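You operate a simulated robot arm through the tools that you are given. There is no shell and no other tool. Be economical: measure what you need, move in short steps, check, and stop when the job is done.

You are at the controls of a simulated robot arm. One attempt, no reset.

TASK
Fetch the orange card marked grey and set it on the plate marked seam. Then put the teal chalk with blue band on the top of the bench marked checking. Then put the hand roller with green band on the top of steel shelf of machine two. Then take the sleeve with teal and purple rings and leave it in the inside of the wide shallow blue tray. Then fetch the strip marked seventy-five and set it on top of the steel cap marked mid. Then open the drawer marked cards, take the coil with green and yellow bands and leave it in the inside of the drawer marked cards, then shut the cards. The order counts. Set down upright: teal chalk with blue band, hand roller with green band, sleeve with teal and purple rings.
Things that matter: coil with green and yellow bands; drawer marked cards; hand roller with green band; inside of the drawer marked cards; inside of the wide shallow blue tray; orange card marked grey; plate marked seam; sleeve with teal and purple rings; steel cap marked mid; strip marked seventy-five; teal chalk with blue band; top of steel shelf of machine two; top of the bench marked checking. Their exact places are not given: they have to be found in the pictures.

It is judged by the outcome, as a careful person would: the job done as asked, and still so three seconds after it is handed in. It fails if anything else is knocked over, pushed out of place, dropped, spilled or broken. A push-on lid holds only when it is set on centred and level and pressed home; a screw cap is set on level and turned clockwise until tight.

THE ROBOT
A 7-joint arm with a two-finger parallel gripper on a trunk, on a base that drives. Base frame: it is fixed to the floor where the robot stands at the start and does not move with it; the origin is under the middle of the robot, x ahead of it, y to its left, z up; the surface under the hand at the start is at about z = 800. Readings come in mm, degrees, newtons and seconds.
With the tool pointing down near the work surface it reaches from about 100 to 620 mm from the robot's upright axis, wherever it stands. Its first joint turns from -166.0 to 166.0 degrees. Places, roughly: coil with green and yellow bands [-3500, -3250, 500]; drawer marked cards [-3600, -2400, 500]; hand roller with green band (5x9x12 cm) [600, -2300, 800]; inside of the drawer marked cards [-3700, -2400, 400]; inside of the wide shallow blue tray (25x25 cm) [-3560, -4580, 960]; orange card marked grey [500, 250, 750]; plate marked seam [750, 250, 750]; sleeve with teal and purple rings [-1750, -2750, 1000]; steel cap marked mid [1750, -5000, 750]; strip marked seventy-five [-1250, -2500, 750]; teal chalk with blue band (3x3x5 cm) [900, -1200, 800]; top of steel shelf of machine two (20x27 cm) [-1180, 1480, 960]; top of the bench marked checking [2600, -5200, 900]. Payload 3.91 kg.
Tool frame: the origin (TCP) lies between the finger pads and is the grasp point; the fingertips stand 30 mm ahead of it; z points along the fingers, y is the line along which they close. The gripper opens to 110 mm. The fingers are 20 mm wide and 10 mm thick; the gripper's body (48 by 112 mm) begins 55 mm behind the TCP.
Orientation is that of the tool frame in the base frame, as a unit quaternion [x, y, z, w]. With the fingers straight down and closing along the base's y, the tool's x points along the base's -x, its y along +y and its z along -z.

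THE INTERFACE
- The arm moves only by the tool play_rows. Its argument "steps" is a list of rows, each a list of 3 entries, a list of its own where there are three numbers: the opening, from 0 (shut) to 1 (fully open), then the shift along the tool's x, y, z in mm, then the turn, a rotation vector about the tool's x, y, z in degrees. In form: [[jaw, [tx, ty, tz], [rx, ry, rz]], ...]. A call has 1 to 20 rows; each row shifts and turns the commanded pose from where the row before left it, along the tool's axes as they then stand. A row lasts 0.2 s, in which the tool goes at most 50 mm and 8.6 degrees; a call with a longer step from one row to the next is refused whole, and so is a gripper value outside its range. A pose out of reach is approached as far as the arm can. The call stops where the force on the tool passes 40 N (or 10 N more than at its start, if that is more) or the arm is blocked; 0.2 s more then pass. The fingers move at their own pace (about 72 mm/s each) and stop on an object; they squeeze with about 44 N. The grip force told is the motor's: it shows also when the fingers shut on nothing. Time passes only in rows, and 0.2 s behind the last, so rows that do not move let the fingers close. It gives the time, the measured TCP pose, the force on the tool (base axes), the opening and the grip force at its end, in the units of the frame above (readings bear some noise), with the torque about the TCP (base axes, N m) and any sound that the robot's microphone picked up, and new pictures: "show" is both (left out), scene, wrist or none.
- Cameras (640 x 400 px; columns grow to the right, rows downward): "scene" is now at [40.4, 136.1, 1138.3]; the picture's right is [0.03, -1.00, 0.00], its down [-0.37, -0.01, -0.93] and it looks along [0.93, 0.03, -0.37] (base axes); focal length 280 px, centre (320, 200). "wrist" rides on the gripper at [72, 17, -103] in the tool frame; the picture's right is [-0.23, 0.97, 0.00], its down [-0.76, -0.18, -0.62] and it looks along [-0.61, -0.14, 0.78] (tool axes); focal length 222 px, centre (320, 200).
- move_column(by): slides the trunk up (or, below 0, down) by that many mm; the arm and the scene camera ride with it, the base frame stays. It gives what a move gives, with no picture.
- roll_base(legs): drives the robot by 1 to 6 legs, each [ahead, left, turn to the left] in mm, mm and degrees, along the robot's own axes; the way and the turn of a leg run together, so that a leg with both is an arc; at most 1500 mm and 180 degrees a leg. The arm and the cameras ride along, it lands a little off, and it stops where it bumps. It gives what a move gives, and a new picture of the scene camera.
- aim_head(pan, tilt): turns the head with the scene camera to pan (to the left, within 155 degrees either way) and tilt (down, from -29 to 69), counted from straight ahead of the robot. It gives what a move gives, and a new picture of the scene camera.
- pixel_to_xyz(camera, pixels): for up to 12 pixels [column, row] of the newest picture of that camera ("zoom" is the newest enlarged one), the place [x, y, z] in the base frame of the surface seen there, good to about 2 mm, but the place of the scene camera against the robot may be out by one fixed shift of up to 25 mm in any direction. No time passes.
- enlarge(camera, box): a new picture of the part [left, top, right, bottom] of that camera's present view, enlarged. No time passes.
- hand_in(): hands the job in; it is judged then, once.

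Work in short steps. Measure before you move; look again where a grasp or a placing could have gone wrong, and mend it. You have 138 turns and 260 pictures in all, those below and enlarged ones among them. Open the gripper and draw the arm clear of the work before you hand the job in, unless the task says otherwise; then end with one line.

The tools are called after "Emit:" as a command line: name --argument value ..., lists and objects as JSON in quotes. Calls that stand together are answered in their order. play_rows: Moves the arm, as the interface text tells. Its arguments: {"type":"object","properties":{"steps":{"type":"array","items":{"type":"array"}},"show":{"type":"string","enum":["both","scene","wrist","none"]}},"required":["steps"]} The other tools are called the same way: move_column (by) slides the trunk up or down; roll_base (legs) drives the base; aim_head (pan, tilt) turns the head that bears the scene camera; pixel_to_xyz (camera, pixels) gives the place of the surface under pixels of a picture; enlarge (camera, box) takes an enlarged picture of a part of a camera's view; hand_in () hands the job in.

At the start:

```text
time: 0.0
ee_pos: [394.3, 97.6, 971.0]
tool_rot: [0.001, 1.0, -0.001, 0.001]
wrist_force: [0.6, -0.7, 0.4]
moment: [-0.02, 0.0, 0.0]
opening: 109.8
grasp_force: 0.1
trunk travel left (down, up): [-177.0, 13.0]
robot x, y, heading: [-0.4, 1.7, -0.3]
head pan, tilt: [1.9, 21.6]
```

scene: 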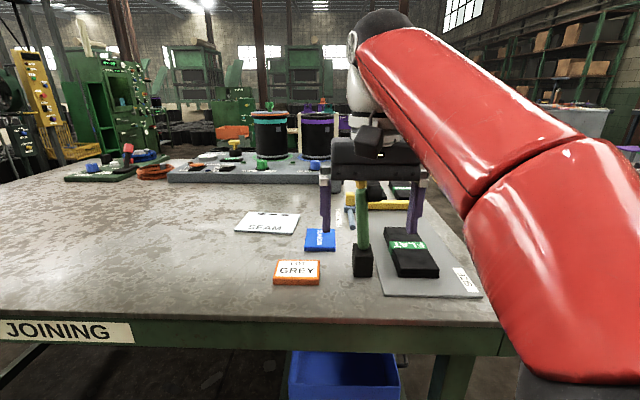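
wrist: 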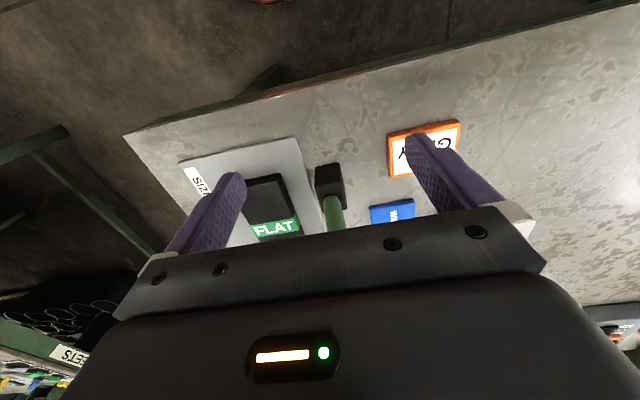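

The orange card GREY is at scene (297,272) and wrist (425,150); plate SEAM at scene (267,223). I measure both.

Emit:
pixel_to_xyz --camera "scene" --pixels '[[276, 263], [319, 262], [318, 283], [274, 283], [297, 272], [267, 223], [248, 212], [300, 214], [287, 234], [236, 231], [320, 240], [200, 280]]'

Emit:
pixel_to_xyz --camera "wrist" --pixels '[[389, 134], [459, 122], [392, 176], [405, 130], [400, 165], [370, 250], [480, 230], [376, 207], [327, 180]]'

Emit:
enlarge --camera "scene" --box '[220, 180, 380, 300]'

```text
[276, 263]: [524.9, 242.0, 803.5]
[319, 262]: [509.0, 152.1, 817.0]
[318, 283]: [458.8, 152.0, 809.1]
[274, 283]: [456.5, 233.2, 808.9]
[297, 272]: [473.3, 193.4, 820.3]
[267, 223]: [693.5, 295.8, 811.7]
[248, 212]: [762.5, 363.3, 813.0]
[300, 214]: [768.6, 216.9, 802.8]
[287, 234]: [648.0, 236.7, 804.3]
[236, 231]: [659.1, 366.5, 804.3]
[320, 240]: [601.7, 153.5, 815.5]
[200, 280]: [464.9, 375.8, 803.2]
```

```text
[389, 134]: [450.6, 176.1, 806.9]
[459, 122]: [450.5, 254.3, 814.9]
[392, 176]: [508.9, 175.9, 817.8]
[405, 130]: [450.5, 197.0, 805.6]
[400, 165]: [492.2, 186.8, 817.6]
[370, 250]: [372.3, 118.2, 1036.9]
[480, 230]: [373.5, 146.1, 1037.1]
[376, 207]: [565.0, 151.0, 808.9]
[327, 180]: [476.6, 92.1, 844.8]
```

```text
3.33 times, centred on (300, 240) of scene
```

zoom: 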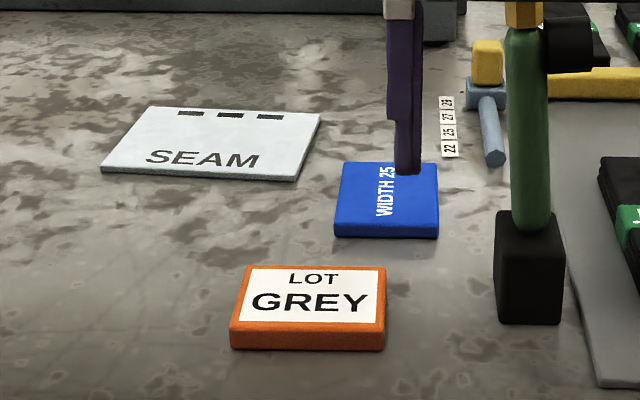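

Measuring the table's near edge and getting more precise outline of the card in the zoom, to plan the drive.

Emit:
pixel_to_xyz --camera "zoom" --pixels '[[248, 268], [384, 270], [380, 330], [234, 328], [150, 108], [318, 115], [294, 178], [103, 170], [235, 145], [60, 300]]'

Emit:
pixel_to_xyz --camera "scene" --pixels '[[200, 316], [100, 314], [200, 325], [200, 342], [345, 365], [345, 390]]'

Emit:
pixel_to_xyz --camera "wrist" --pixels '[[300, 90], [300, 110], [360, 120], [540, 120], [540, 200], [458, 140], [350, 200], [410, 206]]'

```text
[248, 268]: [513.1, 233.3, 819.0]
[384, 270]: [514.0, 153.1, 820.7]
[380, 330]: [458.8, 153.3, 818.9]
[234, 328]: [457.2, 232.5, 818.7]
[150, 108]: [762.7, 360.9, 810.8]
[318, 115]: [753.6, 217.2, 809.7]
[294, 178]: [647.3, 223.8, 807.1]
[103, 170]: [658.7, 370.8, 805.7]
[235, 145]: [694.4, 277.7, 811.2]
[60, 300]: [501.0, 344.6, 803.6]
```

```text
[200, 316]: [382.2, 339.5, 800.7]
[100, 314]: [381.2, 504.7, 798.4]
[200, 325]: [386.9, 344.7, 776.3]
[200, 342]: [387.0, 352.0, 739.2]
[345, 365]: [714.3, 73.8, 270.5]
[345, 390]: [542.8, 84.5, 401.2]
```

```text
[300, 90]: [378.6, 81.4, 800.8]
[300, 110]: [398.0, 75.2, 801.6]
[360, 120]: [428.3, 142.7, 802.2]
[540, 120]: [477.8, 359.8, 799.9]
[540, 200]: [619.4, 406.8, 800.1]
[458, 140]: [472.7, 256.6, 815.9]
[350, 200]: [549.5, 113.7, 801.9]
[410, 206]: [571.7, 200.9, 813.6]
```

Card centre is about (480,215,817) true, plate centre about (700,315); scene reads about (+6,-22,+2.5) off. The plate is out of reach, so I roll 120 ahead and 200 left.

Emit:
roll_base --legs '[[0, 200, 0], [110, 0, 0]]'

```text
time: 2.4
ee_pos: [507.7, 298.2, 971.5]
tool_rot: [-0.001, 1.0, 0.0, 0.0]
wrist_force: [0.2, -0.6, 0.1]
moment: [0.02, -0.02, 0.0]
opening: 110.1
grasp_force: 0.1
trunk travel left (down, up): [-177.0, 13.0]
robot x, y, heading: [113.0, 201.1, 0.2]
head pan, tilt: [1.9, 21.6]
```

scene: 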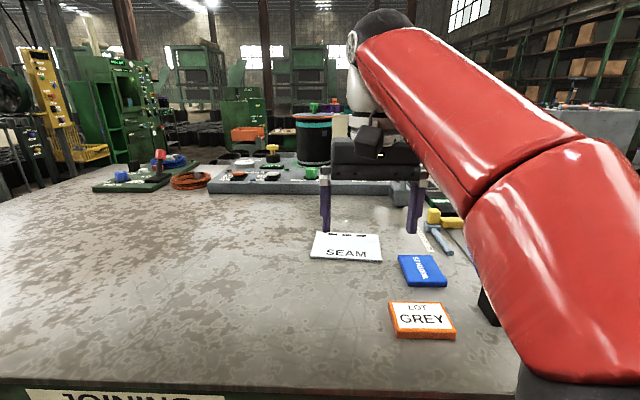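

No bump. I move above the card (tool x +28, y −83) and down to z≈890, then look with the wrist.

Emit:
play_rows --steps '[[1, [14, -42, 0], [0, 0, 0]], [1, [14, -41, 0], [0, 0, 0]], [1, [0, 0, 40], [0, 0, 0]], [1, [0, 0, 40], [0, 0, 0]], [1, [0, 0, 0], [0, 0, 0]]]' --show "wrist"

```text
time: 3.6
ee_pos: [476.1, 216.1, 890.9]
tool_rot: [-0.001, 1.0, 0.0, 0.001]
wrist_force: [-1.1, -0.4, 0.1]
moment: [-0.02, 0.02, 0.02]
opening: 110.0
grasp_force: 0.0
trunk travel left (down, up): [-177.0, 13.0]
robot x, y, heading: [113.1, 195.8, -0.2]
head pan, tilt: [1.9, 21.6]
```

wrist: 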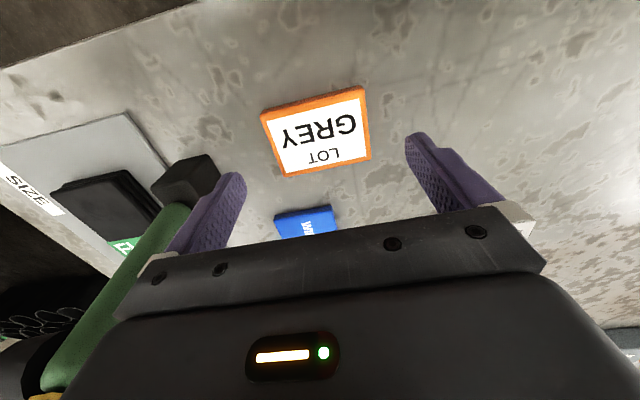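

I check the card corners from the nearer wrist view.

Emit:
pixel_to_xyz --camera "wrist" --pixels '[[265, 120], [362, 90], [368, 157], [286, 173], [318, 140], [216, 172], [180, 165], [282, 217], [330, 208], [210, 200]]'

```text
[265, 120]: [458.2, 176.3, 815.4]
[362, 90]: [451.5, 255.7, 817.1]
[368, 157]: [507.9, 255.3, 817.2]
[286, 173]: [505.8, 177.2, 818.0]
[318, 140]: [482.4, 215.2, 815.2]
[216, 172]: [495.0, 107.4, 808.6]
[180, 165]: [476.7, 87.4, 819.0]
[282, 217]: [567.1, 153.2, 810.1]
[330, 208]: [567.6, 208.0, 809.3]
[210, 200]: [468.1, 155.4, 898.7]
```

Centre (480,215.5) confirmed; descend to z≈833 and close.

Emit:
play_rows --steps '[[1, [-3, 0, 30], [0, 0, 0]], [1, [0, 0, 28], [0, 0, 0]], [1, [0, 0, 0], [0, 0, 0]], [0.6, [0, 0, 0], [0, 0, 0]], [0.5, [0, 0, 0], [0, 0, 0]], [0.5, [0, 0, 0], [0, 0, 0]]]' --show "wrist"

```text
time: 5.0
ee_pos: [482.0, 216.0, 835.8]
tool_rot: [-0.002, 1.0, 0.001, 0.001]
wrist_force: [-0.4, 0.1, 0.1]
moment: [-0.01, -0.01, 0.03]
opening: 83.7
grasp_force: 44.1
trunk travel left (down, up): [-177.0, 13.0]
robot x, y, heading: [113.8, 197.8, -0.1]
head pan, tilt: [1.9, 21.6]
```

wrist: 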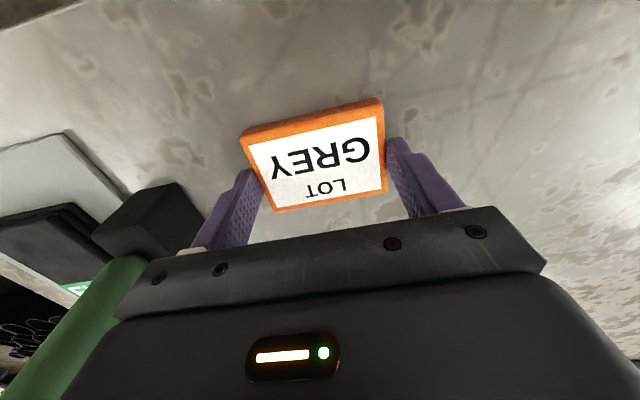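

Gripped (83.7 mm, 44 N). Lift 70 and travel to above the plate (700,315).

Emit:
play_rows --steps '[[0.5, [0, 0, -35], [0, 0, 0]], [0.5, [0, 0, -35], [0, 0, 0]], [0.5, [-40, 20, 0], [0, 0, 0]], [0.5, [-40, 20, 0], [0, 0, 0]], [0.5, [-40, 20, 0], [0, 0, 0]], [0.5, [-40, 20, 0], [0, 0, 0]], [0.5, [-38, 19, 0], [0, 0, 0]], [0.5, [-20, 0, 0], [0, 0, 0]], [0.5, [0, 0, 0], [0, 0, 0]]]'

```text
time: 7.0
ee_pos: [679.0, 312.3, 903.7]
tool_rot: [0.0, 1.0, 0.0, 0.001]
wrist_force: [0.3, -0.6, -0.4]
moment: [-0.02, 0.02, -0.01]
opening: 83.7
grasp_force: 43.9
out of reach, approached as far as the arm can: row 8
trunk travel left (down, up): [-177.0, 13.0]
robot x, y, heading: [110.6, 197.8, 0.0]
head pan, tilt: [1.9, 21.6]
```

scene: 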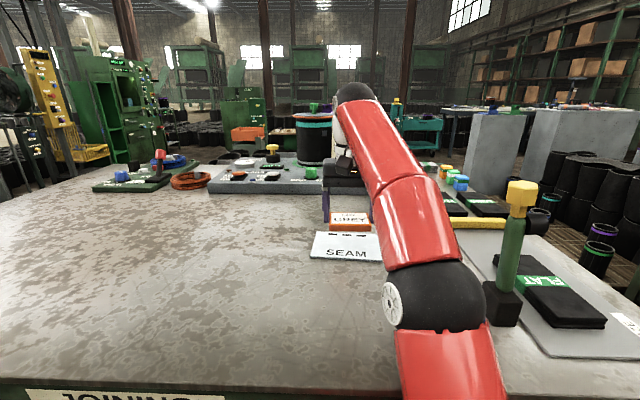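
wrist: 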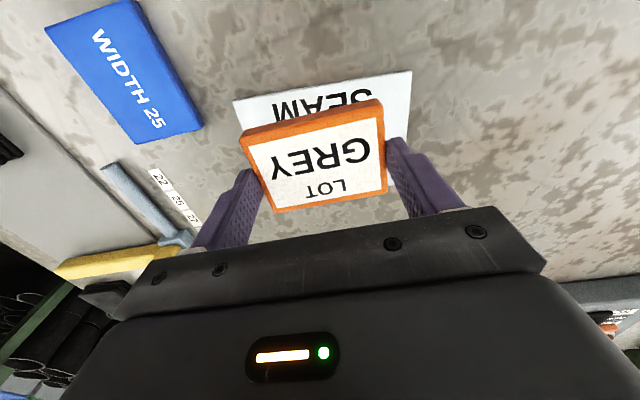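

Arm is near its limit 20 mm short. I roll 30 ahead and 60 left for room.

Emit:
roll_base --legs '[[30, 60, 0]]'

Emit:
play_rows --steps '[[0.5, [0, -20, 0], [0, 0, 0]], [0.5, [0, -35, 0], [0, 0, 0]], [0.5, [0, 0, 0], [0, 0, 0]]]'

```text
time: 8.2
ee_pos: [702.8, 369.2, 911.3]
tool_rot: [0.002, 1.0, 0.001, 0.008]
wrist_force: [0.4, 0.0, 0.3]
moment: [0.04, 0.03, 0.02]
opening: 84.2
grasp_force: 44.1
trunk travel left (down, up): [-177.0, 13.0]
robot x, y, heading: [143.3, 259.3, -0.0]
head pan, tilt: [1.9, 21.6]
stopped in leg 1: the robot was blocked; the commanded pose is now the measured one
```

scene: 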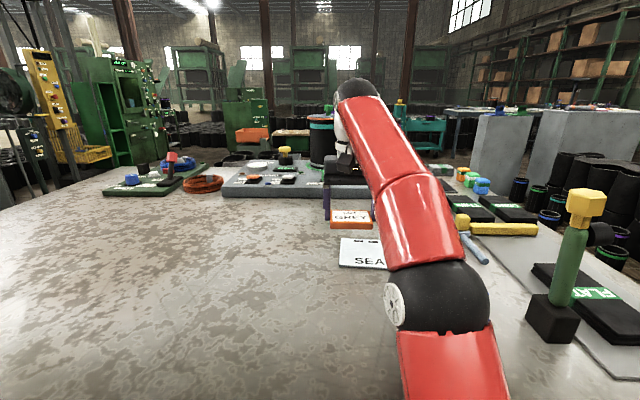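

```text
time: 8.9
ee_pos: [707.3, 317.7, 908.4]
tool_rot: [0.001, 1.0, 0.001, 0.006]
wrist_force: [0.5, -0.5, -0.6]
moment: [0.02, 0.02, 0.02]
opening: 83.9
grasp_force: 44.0
trunk travel left (down, up): [-177.0, 13.0]
robot x, y, heading: [142.2, 258.2, -0.1]
head pan, tilt: [1.9, 21.6]
```

scene: 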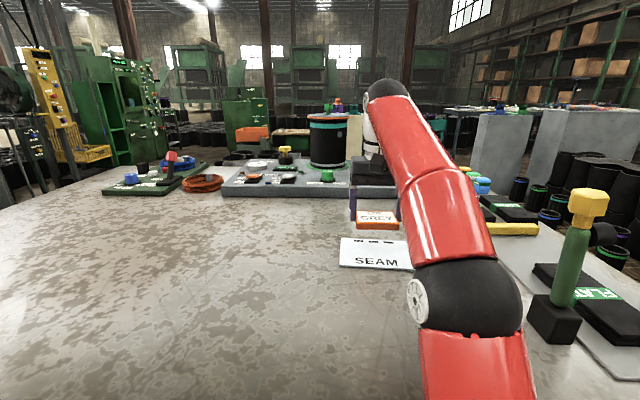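
wrist: 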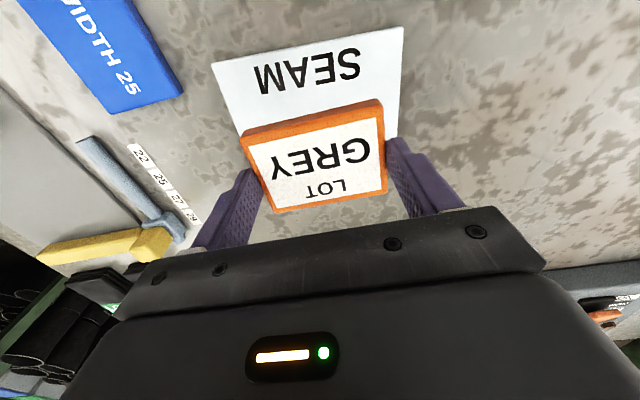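

I check the plate's corners from the wrist.

Emit:
pixel_to_xyz --camera "wrist" --pixels '[[214, 67], [401, 30], [235, 122], [397, 128], [300, 100], [450, 100]]'

```text
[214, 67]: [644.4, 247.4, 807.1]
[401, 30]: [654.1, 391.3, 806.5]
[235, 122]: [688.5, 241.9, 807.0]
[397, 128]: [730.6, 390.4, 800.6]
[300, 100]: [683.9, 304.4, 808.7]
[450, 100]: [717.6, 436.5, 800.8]
```

Plate centre ≈ (702,315). Descend 64 to place, with the last step soft.

Emit:
play_rows --steps '[[0.5, [5, -2, 30], [0, 0, 0]], [0.5, [0, 0, 25], [0, 0, 0]], [0.5, [0, 0, 5], [0, 0, 0]], [0.5, [0, 0, 3], [0, 0, 0]], [0.5, [0, 0, 0], [0, 0, 0]]]' --show "wrist"

```text
time: 10.2
ee_pos: [701.5, 314.9, 843.6]
tool_rot: [0.002, 1.0, 0.001, 0.005]
wrist_force: [0.1, 0.1, -0.7]
moment: [-0.03, 0.01, 0.01]
opening: 83.8
grasp_force: 44.0
trunk travel left (down, up): [-177.0, 13.0]
robot x, y, heading: [140.9, 259.1, -0.0]
head pan, tilt: [1.9, 21.6]
```

wrist: 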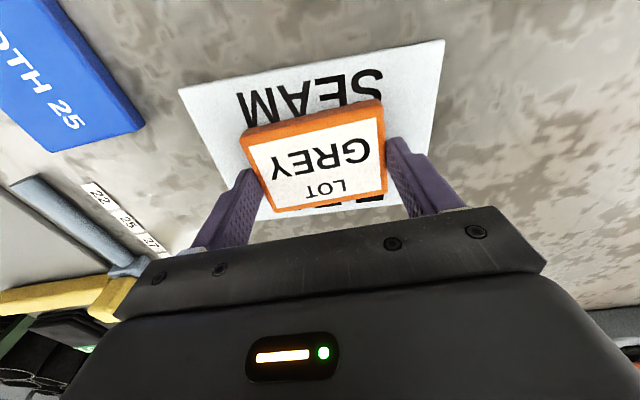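

No contact force yet; lower a little more, then open and rise.

Emit:
play_rows --steps '[[0.5, [0, 0, 2], [0, 0, 0]], [0.5, [0, 0, 0], [0, 0, 0]]]' --show "none"

```text
time: 10.8
ee_pos: [701.7, 314.4, 842.8]
tool_rot: [0.002, 1.0, 0.0, 0.006]
wrist_force: [2.1, -0.3, 6.2]
moment: [-0.09, 0.16, -0.01]
opening: 84.1
grasp_force: 44.1
trunk travel left (down, up): [-177.0, 13.0]
robot x, y, heading: [139.1, 258.3, -0.0]
head pan, tilt: [1.9, 21.6]
```

Contact (6 N). Open and rise.

Emit:
play_rows --steps '[[1, [0, 0, 0], [0, 0, 0]], [1, [0, 0, 0], [0, 0, 0]], [1, [0, 0, -30], [0, 0, 0]], [1, [0, 0, -40], [0, 0, 0]], [1, [40, 0, -40], [0, 0, 0]], [1, [45, 0, -20], [0, 0, 0]], [1, [45, 0, 0], [0, 0, 0]], [1, [45, 0, 0], [0, 0, 0]], [1, [45, 0, 0], [0, 0, 0]]]'

```text
refused: row 5 steps farther than a row can; nothing moved
```

Emit:
play_rows --steps '[[1, [0, 0, 0], [0, 0, 0]], [1, [0, 0, 0], [0, 0, 0]], [1, [0, 0, -30], [0, 0, 0]], [1, [0, 0, -40], [0, 0, 0]], [1, [20, 0, -40], [0, 0, 0]], [1, [40, 0, -20], [0, 0, 0]], [1, [45, 0, 0], [0, 0, 0]], [1, [45, 0, 0], [0, 0, 0]], [1, [45, 0, 0], [0, 0, 0]], [1, [45, 0, 0], [0, 0, 0]]]'

```text
time: 12.9
ee_pos: [476.4, 315.0, 939.1]
tool_rot: [0.002, 1.0, 0.001, 0.005]
wrist_force: [0.9, 0.6, 0.1]
moment: [0.0, 0.04, 0.02]
opening: 110.0
grasp_force: 0.1
out of reach, approached as far as the arm can: row 5
trunk travel left (down, up): [-177.0, 13.0]
robot x, y, heading: [142.5, 259.6, -0.2]
head pan, tilt: [1.9, 21.6]
```

scene: 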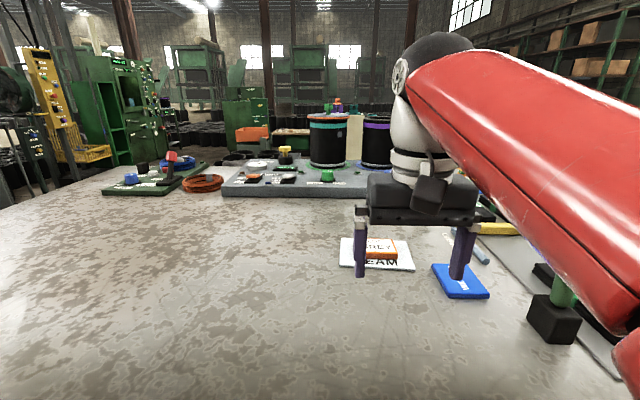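
wrist: 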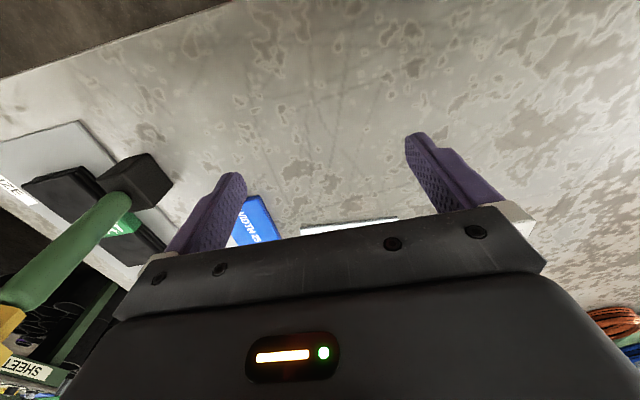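

Card is on the plate. Now back away from the table and look toward the teal chalk (~(900,-1200)).

Emit:
roll_base --legs '[[-400, 0, 0]]'

Emit:
aim_head --pan -55 --tilt 20

Emit:
aim_head --pan -110 --tilt 25

```text
time: 15.4
ee_pos: [78.1, 315.3, 940.1]
tool_rot: [0.004, 1.0, 0.001, 0.006]
wrist_force: [0.0, -0.5, 0.1]
moment: [0.02, -0.02, 0.02]
opening: 110.0
grasp_force: 0.0
trunk travel left (down, up): [-177.0, 13.0]
robot x, y, heading: [-255.9, 260.4, -0.2]
head pan, tilt: [1.9, 21.6]
```

scene: 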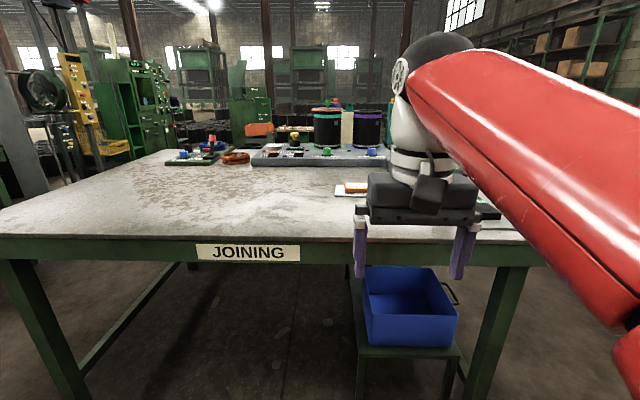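

```text
time: 16.7
ee_pos: [78.4, 315.9, 939.0]
tool_rot: [0.004, 1.0, 0.001, 0.006]
wrist_force: [1.0, 0.8, 1.0]
moment: [-0.03, 0.02, 0.04]
opening: 110.0
grasp_force: 0.0
trunk travel left (down, up): [-177.0, 13.0]
robot x, y, heading: [-258.0, 259.9, -0.2]
head pan, tilt: [-55.0, 20.0]
```

scene: 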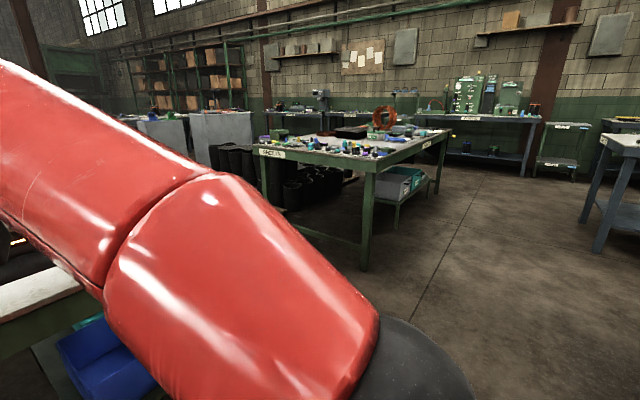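

```text
time: 17.9
ee_pos: [79.9, 314.6, 939.6]
tool_rot: [0.004, 1.0, 0.001, 0.004]
wrist_force: [0.2, 0.1, -0.2]
moment: [0.03, 0.02, 0.02]
opening: 110.0
grasp_force: 0.0
trunk travel left (down, up): [-177.0, 13.0]
robot x, y, heading: [-261.0, 264.1, -0.4]
head pan, tilt: [-110.0, 25.0]
```

scene: 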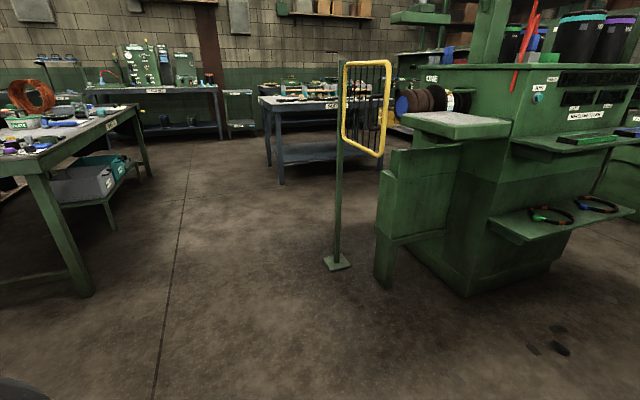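

I measure the next table and surroundings in this view.

Emit:
pixel_to_xyz --camera "scene" --pixels '[[30, 160], [138, 108], [60, 140], [30, 95], [270, 100], [375, 98], [340, 262], [400, 285], [90, 92], [215, 88], [365, 60], [240, 95]]'

Emit:
aim_head --pan -75 --tilt 15

```text
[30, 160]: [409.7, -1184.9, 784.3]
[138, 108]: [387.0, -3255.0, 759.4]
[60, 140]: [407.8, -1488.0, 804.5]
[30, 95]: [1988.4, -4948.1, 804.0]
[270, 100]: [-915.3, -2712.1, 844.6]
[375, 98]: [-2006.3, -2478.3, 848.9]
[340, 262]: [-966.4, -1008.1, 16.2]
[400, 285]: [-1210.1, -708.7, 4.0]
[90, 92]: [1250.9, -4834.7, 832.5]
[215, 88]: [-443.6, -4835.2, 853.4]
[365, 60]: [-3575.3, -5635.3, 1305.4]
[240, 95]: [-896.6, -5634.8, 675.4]
```

```text
time: 18.9
ee_pos: [79.1, 313.2, 940.4]
tool_rot: [0.004, 1.0, 0.001, 0.005]
wrist_force: [0.0, -0.1, -0.1]
moment: [-0.02, 0.01, 0.0]
opening: 110.0
grasp_force: 0.1
trunk travel left (down, up): [-177.0, 13.0]
robot x, y, heading: [-254.9, 259.8, -0.3]
head pan, tilt: [-75.0, 15.0]
```

scene: 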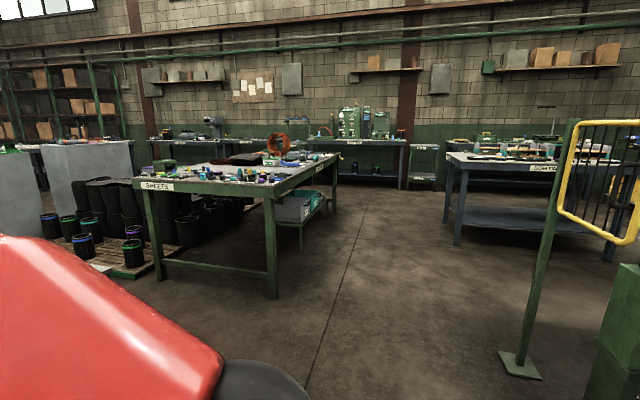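

Table SHEETS spans x from ~400, y −1150 to −3250. I turn right 90° and drive to y≈−600, then look left and down at the table end.

Emit:
roll_base --legs '[[0, 0, -90], [850, 0, 0]]'

Emit:
aim_head --pan 60 --tilt 25

```text
time: 27.4
ee_pos: [-245.6, -943.1, 939.9]
tool_rot: [0.723, 0.691, -0.003, 0.004]
wrist_force: [0.0, -0.2, 0.8]
moment: [0.01, 0.02, 0.0]
opening: 109.9
grasp_force: 0.1
trunk travel left (down, up): [-177.0, 13.0]
robot x, y, heading: [-285.0, -605.4, -92.7]
head pan, tilt: [-75.0, 15.0]
```

scene: 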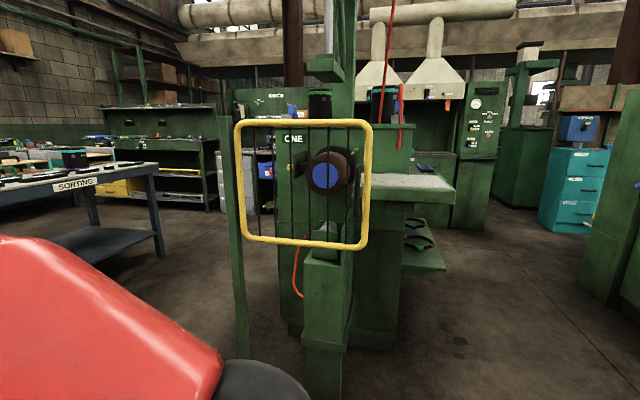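

```text
time: 29.6
ee_pos: [-244.3, -942.7, 939.8]
tool_rot: [0.722, 0.692, -0.003, 0.004]
wrist_force: [-0.3, 0.0, 0.0]
moment: [-0.01, 0.03, -0.01]
opening: 110.3
grasp_force: 0.1
trunk travel left (down, up): [-177.0, 13.0]
robot x, y, heading: [-286.1, -604.5, -92.2]
head pan, tilt: [60.0, 25.0]
```

scene: 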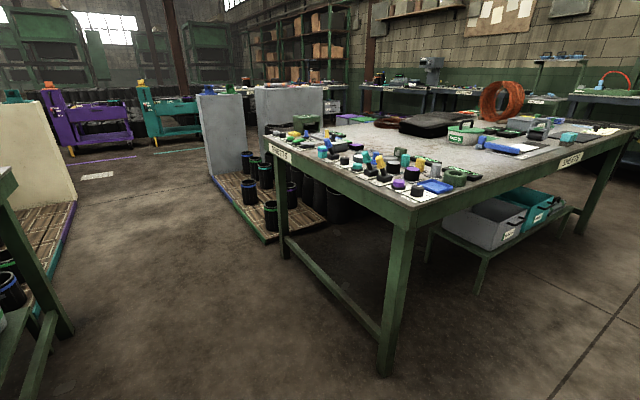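

I enlarge the cluttered end of the table and measure edges.

Emit:
enlarge --camera "scene" --box '[260, 110, 480, 220]'

Emit:
pixel_to_xyz --camera "scene" --pixels '[[410, 210], [268, 137], [630, 133], [240, 235], [214, 182], [70, 330], [10, 180], [76, 205], [270, 238], [345, 173], [400, 155]]'

```text
2.91 times, centred on (370, 165) of scene
```

zoom: 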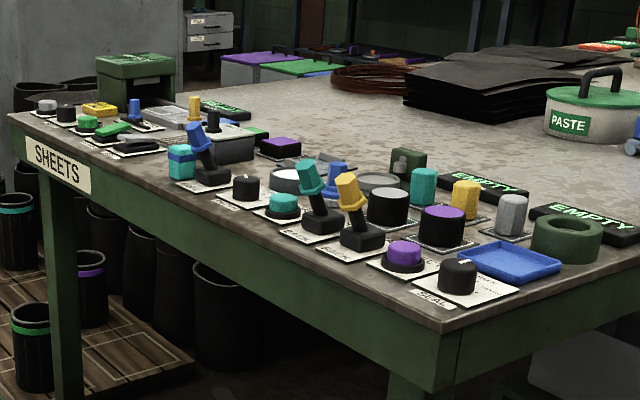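

```text
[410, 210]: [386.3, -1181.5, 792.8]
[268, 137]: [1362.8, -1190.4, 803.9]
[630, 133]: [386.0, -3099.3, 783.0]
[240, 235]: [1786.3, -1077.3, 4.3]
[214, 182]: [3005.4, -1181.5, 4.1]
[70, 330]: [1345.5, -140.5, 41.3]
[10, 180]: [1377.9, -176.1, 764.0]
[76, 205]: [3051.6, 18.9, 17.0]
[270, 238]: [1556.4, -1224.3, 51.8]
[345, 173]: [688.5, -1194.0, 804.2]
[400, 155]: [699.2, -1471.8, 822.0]
```

Candidate with a blue band: teal cylinder at zoom (181,160). Measure candidates.

Emit:
pixel_to_xyz --camera "zoom" --pixels '[[181, 160], [424, 186], [283, 205], [181, 177], [210, 180], [467, 200], [200, 140], [234, 150], [246, 187]]'

Emit:
enlarge --camera "scene" --box '[300, 140, 370, 180]'

```text
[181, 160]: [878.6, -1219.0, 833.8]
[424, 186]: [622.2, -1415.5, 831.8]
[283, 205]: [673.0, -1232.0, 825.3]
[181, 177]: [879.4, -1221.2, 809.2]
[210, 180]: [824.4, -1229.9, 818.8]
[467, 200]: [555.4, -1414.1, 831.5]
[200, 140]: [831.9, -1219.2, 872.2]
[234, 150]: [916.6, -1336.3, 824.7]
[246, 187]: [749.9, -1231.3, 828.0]
```

```text
9.14 times, centred on (335, 160) of scene
```

zoom: 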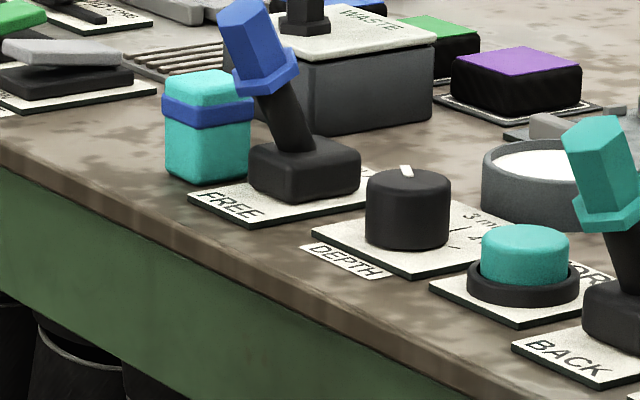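

Teal chalk with blue band found at ≈(880,−1232). I straighten heading, strafe to x≈880, then move to y≈−780.

Emit:
roll_base --legs '[[0, 0, 2.4], [0, 1166, 0], [170, 0, 0]]'

Emit:
aim_head --pan 0 --tilt 35

```text
time: 37.0
ee_pos: [956.3, -1099.5, 939.4]
tool_rot: [0.705, 0.709, -0.003, 0.004]
wrist_force: [0.2, 0.1, 0.6]
moment: [-0.01, 0.01, -0.03]
opening: 110.0
grasp_force: 0.0
trunk travel left (down, up): [-177.0, 13.0]
robot x, y, heading: [896.8, -765.2, -89.7]
head pan, tilt: [60.0, 25.0]
```

scene: 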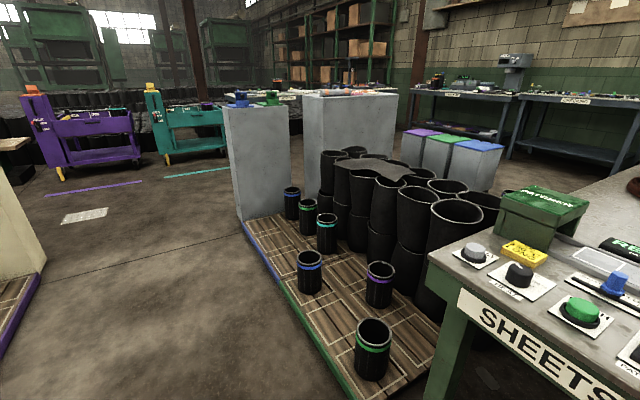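

```text
time: 38.3
ee_pos: [956.1, -1099.3, 939.6]
tool_rot: [0.706, 0.708, -0.004, 0.005]
wrist_force: [-0.9, 0.3, 0.5]
moment: [0.0, -0.01, 0.01]
opening: 110.0
grasp_force: 0.1
trunk travel left (down, up): [-177.0, 13.0]
robot x, y, heading: [899.1, -764.1, -89.6]
head pan, tilt: [0.0, 35.0]
```

scene: 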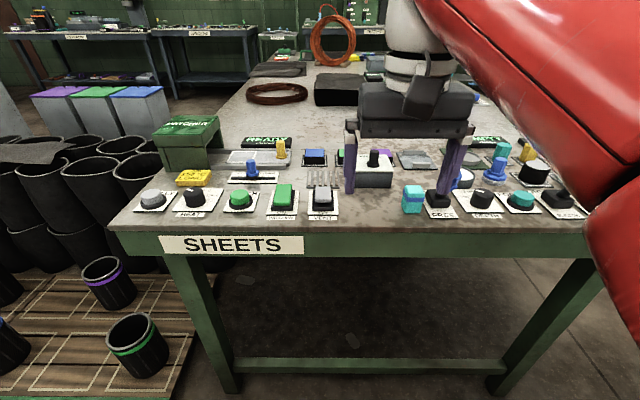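

Translate above the chalk (tool x −134, y −76), then turn the tool +90° so the fingers close along base y.

Emit:
play_rows --steps '[[1, [-35, -19, 0], [0, 0, 0]], [1, [-35, -19, 0], [0, 0, 0]], [1, [-34, -19, 0], [0, 0, 0]], [1, [-32, -19, 0], [0, 0, 0]], [1, [0, 0, 0], [0, 0, 8.2]], [1, [0, 0, 0], [0, 0, 8.2]], [1, [0, 0, 0], [0, 0, 8.2]], [1, [0, 0, 0], [0, 0, 8.2]], [1, [0, 0, 0], [0, 0, 8.2]], [1, [0, 0, 0], [0, 0, 8.2]], [1, [0, 0, 0], [0, 0, 8.2]], [1, [0, 0, 0], [0, 0, 8.2]], [1, [0, 0, 0], [0, 0, 8.2]], [1, [0, 0, 0], [0, 0, 8.2]], [1, [0, 0, 0], [0, 0, 8]], [1, [0, 0, 0], [0, 0, 0]]]'

```text
time: 41.7
ee_pos: [880.2, -1236.8, 942.0]
tool_rot: [1.0, -0.001, 0.002, 0.006]
wrist_force: [-0.6, -0.4, 0.0]
moment: [-0.01, 0.02, -0.03]
opening: 110.1
grasp_force: 0.0
trunk travel left (down, up): [-177.0, 13.0]
robot x, y, heading: [898.4, -763.6, -89.7]
head pan, tilt: [0.0, 35.0]
```

scene: 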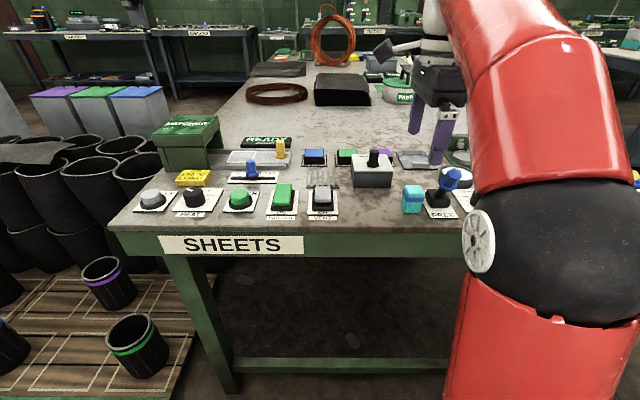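
wrist: 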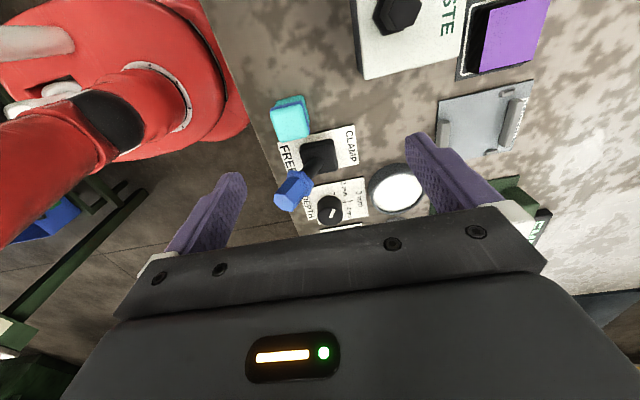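

Measure chalk, lever and table edge from the wrist.

Emit:
pixel_to_xyz --camera "wrist" --pixels '[[272, 106], [303, 99], [309, 130], [277, 137], [290, 115], [296, 178], [283, 203], [318, 152], [262, 140], [309, 190], [360, 78]]'

Emit:
enlarge --camera "wrist" --box '[230, 70, 430, 220]'

```text
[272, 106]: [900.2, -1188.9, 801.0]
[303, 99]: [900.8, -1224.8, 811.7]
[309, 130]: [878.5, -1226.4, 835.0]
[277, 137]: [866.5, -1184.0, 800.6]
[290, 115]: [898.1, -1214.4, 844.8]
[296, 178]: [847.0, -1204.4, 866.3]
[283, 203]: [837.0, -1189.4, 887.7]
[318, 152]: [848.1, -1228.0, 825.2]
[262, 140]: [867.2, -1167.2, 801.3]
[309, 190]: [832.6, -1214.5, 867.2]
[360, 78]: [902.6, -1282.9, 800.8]
```

```text
2.67 times, centred on (330, 145) of wrist
```

zoom: 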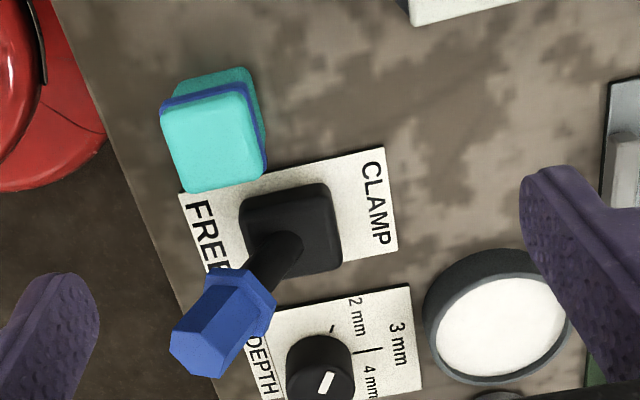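

Emit:
pixel_to_xyz --camera "zoom" --pixels '[[168, 118], [245, 98], [258, 160], [188, 186], [212, 140], [210, 110], [175, 355], [262, 300], [215, 330]]'

```text
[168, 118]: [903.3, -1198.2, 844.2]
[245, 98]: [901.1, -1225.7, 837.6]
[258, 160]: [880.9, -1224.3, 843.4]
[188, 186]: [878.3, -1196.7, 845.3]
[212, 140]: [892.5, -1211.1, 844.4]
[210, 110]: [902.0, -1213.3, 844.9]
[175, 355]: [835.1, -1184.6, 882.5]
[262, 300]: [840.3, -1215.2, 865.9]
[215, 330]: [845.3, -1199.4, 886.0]
```

Chalk centre ≈(890,−1211), top 845. Shift and descend with opening ~70 mm to z≈832, then close.

Emit:
play_rows --steps '[[0.64, [10, -26, 0], [0, 0, 0]], [0.64, [0, 0, 30], [0, 0, 0]], [0.64, [0, 0, 30], [0, 0, 0]], [0.64, [0, 0, 0], [0, 0, 0]]]'

```text
time: 42.7
ee_pos: [888.5, -1210.9, 878.5]
tool_rot: [1.0, 0.001, 0.001, 0.006]
wrist_force: [0.9, 0.3, -0.5]
moment: [0.03, -0.02, 0.03]
opening: 70.4
grasp_force: 0.0
trunk travel left (down, up): [-177.0, 13.0]
robot x, y, heading: [898.8, -764.8, -89.7]
head pan, tilt: [0.0, 35.0]
```

scene: 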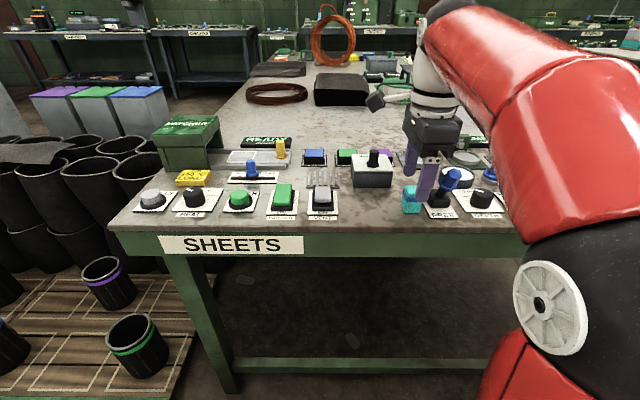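
wrist: 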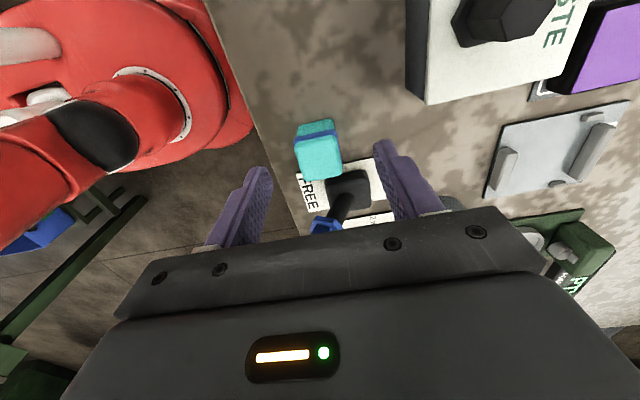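

Aligned; descend 45 more with a 3 mm shift away from the lever, and close.

Emit:
play_rows --steps '[[0.64, [3, 0, 25], [0, 0, 0]], [0.64, [0, 0, 20], [0, 0, 0]], [0.64, [0, 0, 0], [0, 0, 0]], [0.1, [0, 0, 0], [0, 0, 0]], [0.1, [0, 0, 0], [0, 0, 0]], [0.1, [0, 0, 0], [0, 0, 0]]]'

```text
time: 44.1
ee_pos: [892.2, -1211.7, 836.4]
tool_rot: [1.0, 0.002, 0.001, 0.006]
wrist_force: [-0.4, -0.3, -0.3]
moment: [-0.05, 0.03, -0.03]
opening: 29.3
grasp_force: 44.1
trunk travel left (down, up): [-177.0, 13.0]
robot x, y, heading: [898.8, -765.4, -89.7]
head pan, tilt: [0.0, 35.0]
```

scene: 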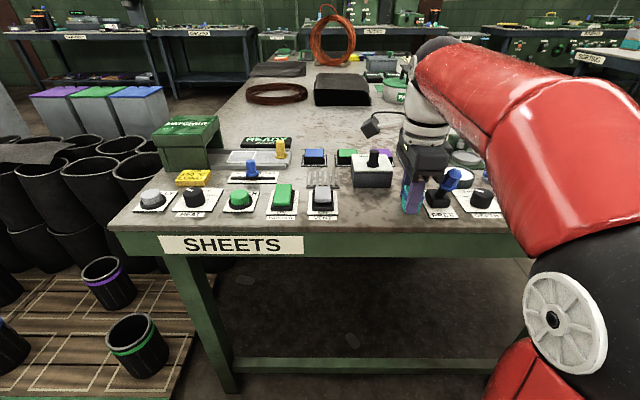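
wrist: 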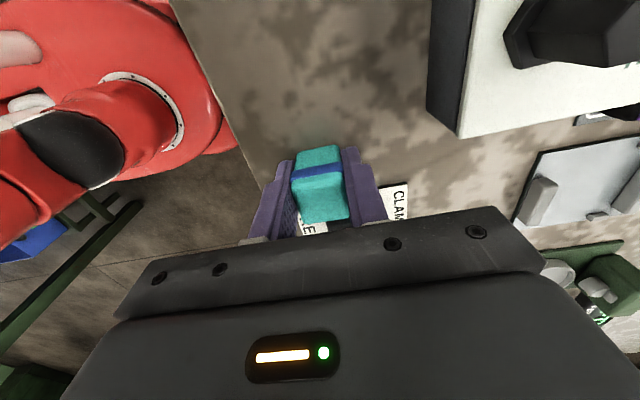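

Gripped (29.3 mm). Lift straight up 110 and retract toward the robot.

Emit:
play_rows --steps '[[0.1, [0, 0, -30], [0, 0, 0]], [0.1, [0, 0, -40], [0, 0, 0]], [0.1, [0, 0, -40], [0, 0, 0]], [0.1, [0, -40, 0], [0, 0, 0]], [0.1, [0, -40, 0], [0, 0, 0]], [0.1, [0, -40, 0], [0, 0, 0]], [0.1, [0, 0, 0], [0, 0, 0]]]' --show "wrist"

Emit:
roll_base --legs '[[-150, 0, 0]]'

Emit:
aim_head --pan 50 --tilt 15

```text
time: 45.7
ee_pos: [893.7, -1090.1, 943.7]
tool_rot: [1.0, 0.002, 0.0, 0.006]
wrist_force: [0.1, 0.1, -0.1]
moment: [-0.02, 0.0, 0.02]
opening: 29.3
grasp_force: 43.7
trunk travel left (down, up): [-177.0, 13.0]
robot x, y, heading: [897.7, -765.8, -89.9]
head pan, tilt: [0.0, 35.0]
```

wrist: 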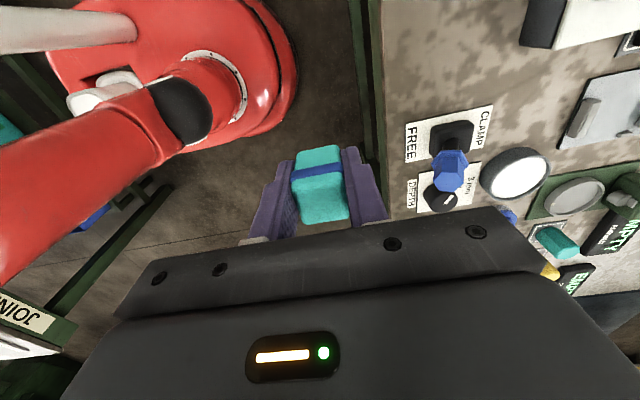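

```text
time: 47.1
ee_pos: [894.2, -939.9, 944.0]
tool_rot: [1.0, 0.003, 0.001, 0.005]
wrist_force: [-0.1, -0.7, -1.3]
moment: [-0.04, -0.02, -0.02]
opening: 29.2
grasp_force: 44.4
trunk travel left (down, up): [-177.0, 13.0]
robot x, y, heading: [897.3, -613.1, -89.7]
head pan, tilt: [0.0, 35.0]
```

scene: 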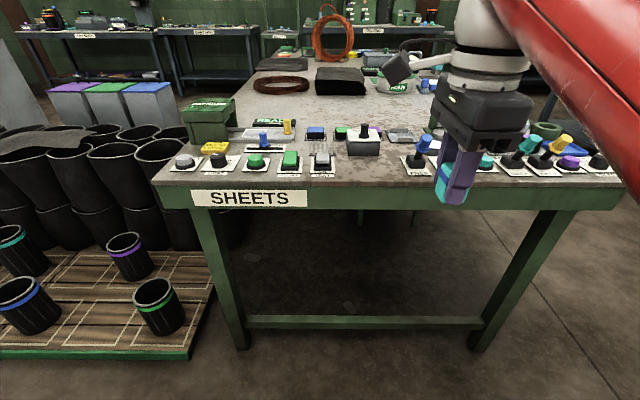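

```text
time: 48.3
ee_pos: [892.9, -940.0, 943.7]
tool_rot: [1.0, 0.003, 0.001, 0.006]
wrist_force: [0.7, 0.0, -1.1]
moment: [0.0, -0.02, 0.04]
opening: 29.1
grasp_force: 44.2
trunk travel left (down, up): [-177.0, 13.0]
robot x, y, heading: [896.6, -617.9, -89.4]
head pan, tilt: [50.0, 15.0]
```

scene: 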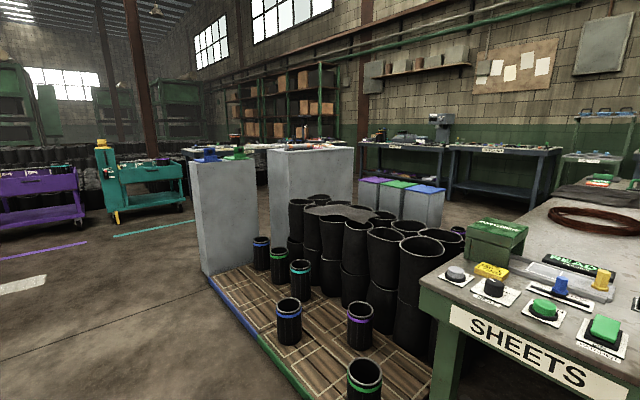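

Measure the back benches and gaps in this view.

Emit:
enlarge --camera "scene" --box '[340, 110, 640, 240]'

Emit:
pixel_to_xyz --camera "scene" --pixels '[[362, 148], [442, 151], [452, 150], [556, 153], [443, 190], [375, 183], [350, 160], [270, 160], [195, 165], [210, 285], [252, 245], [590, 160]]'

```text
2.13 times, centred on (490, 175) of scene
```

zoom: 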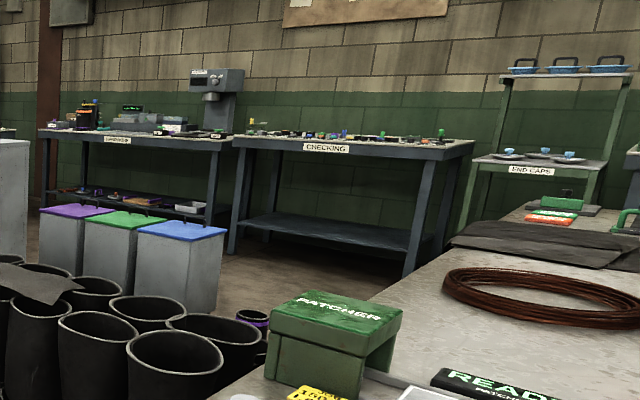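

```text
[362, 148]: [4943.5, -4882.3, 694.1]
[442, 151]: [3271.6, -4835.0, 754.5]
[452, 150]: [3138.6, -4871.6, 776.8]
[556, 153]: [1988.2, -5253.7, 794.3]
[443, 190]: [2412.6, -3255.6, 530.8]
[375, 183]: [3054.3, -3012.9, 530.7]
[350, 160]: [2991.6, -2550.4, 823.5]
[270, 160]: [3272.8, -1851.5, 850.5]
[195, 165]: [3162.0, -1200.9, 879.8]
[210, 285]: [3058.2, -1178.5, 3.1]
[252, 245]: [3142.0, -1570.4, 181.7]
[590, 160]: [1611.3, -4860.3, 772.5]
```

CHECKING bench spans x≈2000–3140, front edge y≈−4870; END CAPS shelf left of it at x≈1600–1990. Route: strafe right to x≈−50, drive along the aisle to y≈−4150, then left.

Emit:
roll_base --legs '[[0, -950, 0], [1500, 0, 0]]'

Emit:
aim_head --pan 0 --tilt 25

```text
time: 60.4
ee_pos: [-70.2, -2431.1, 943.4]
tool_rot: [1.0, 0.008, 0.001, 0.006]
wrist_force: [0.4, 0.2, -0.6]
moment: [0.01, 0.0, 0.01]
opening: 29.3
grasp_force: 44.1
trunk travel left (down, up): [-177.0, 13.0]
robot x, y, heading: [-69.8, -2112.0, -88.6]
head pan, tilt: [50.0, 15.0]
```

scene: 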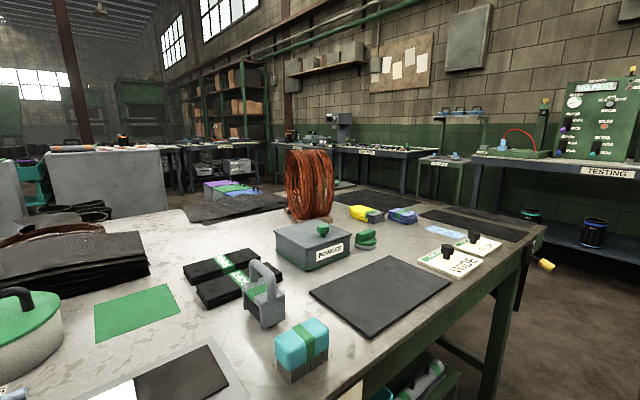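

```text
time: 61.6
ee_pos: [-70.2, -2431.0, 944.9]
tool_rot: [1.0, 0.009, 0.001, 0.005]
wrist_force: [0.2, -0.4, -0.8]
moment: [0.01, -0.01, 0.02]
opening: 29.4
grasp_force: 43.8
trunk travel left (down, up): [-177.0, 13.0]
robot x, y, heading: [-71.6, -2106.9, -88.5]
head pan, tilt: [0.0, 25.0]
```

scene: 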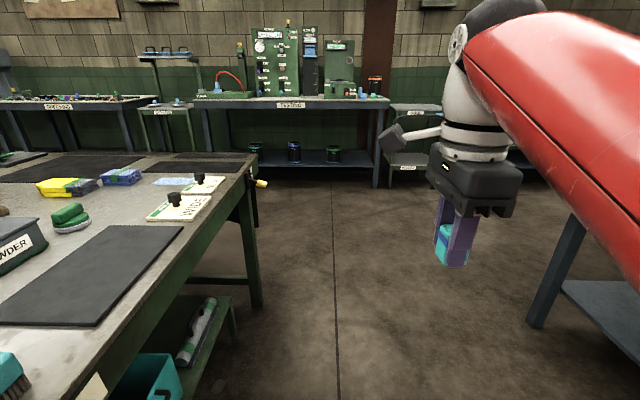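

Aisle clear. Continue ahead to y≈−4180, then left along the back benches.

Emit:
roll_base --legs '[[0, 0, -1.4], [1500, 0, 0], [560, 0, 0], [0, 1500, 0]]'

Emit:
aim_head --pan 35 --tilt 20

```text
time: 79.2
ee_pos: [1444.1, -4459.9, 944.9]
tool_rot: [1.0, 0.013, 0.001, 0.004]
wrist_force: [-0.7, -0.3, -0.6]
moment: [0.01, 0.06, -0.01]
opening: 29.4
grasp_force: 43.8
trunk travel left (down, up): [-177.0, 13.0]
robot x, y, heading: [1440.6, -4134.7, -88.5]
head pan, tilt: [0.0, 25.0]
```

scene: 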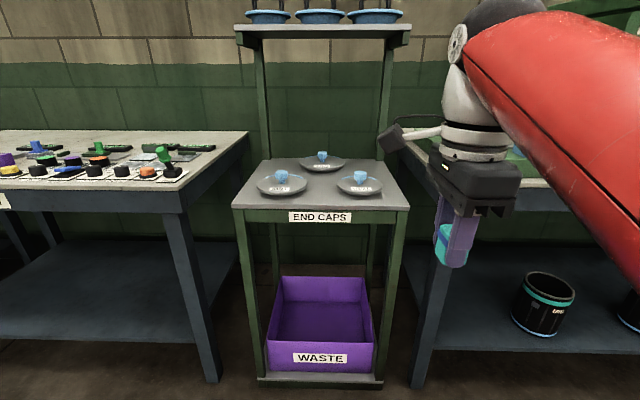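

```text
time: 80.2
ee_pos: [1444.0, -4459.2, 945.2]
tool_rot: [1.0, 0.013, 0.001, 0.006]
wrist_force: [-0.3, 0.6, -1.2]
moment: [-0.02, -0.01, 0.03]
opening: 29.2
grasp_force: 44.1
trunk travel left (down, up): [-177.0, 13.0]
robot x, y, heading: [1439.4, -4135.2, -88.4]
head pan, tilt: [35.0, 20.0]
```

scene: 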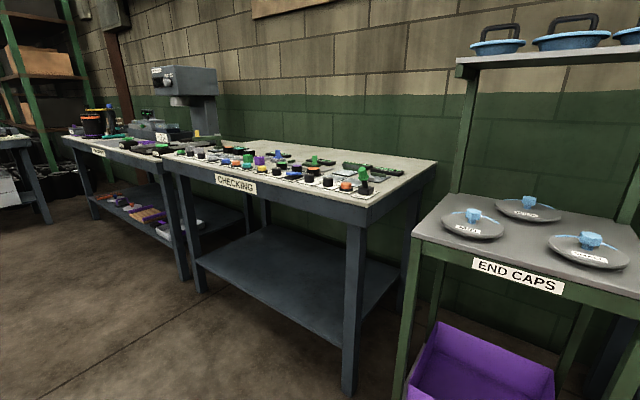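

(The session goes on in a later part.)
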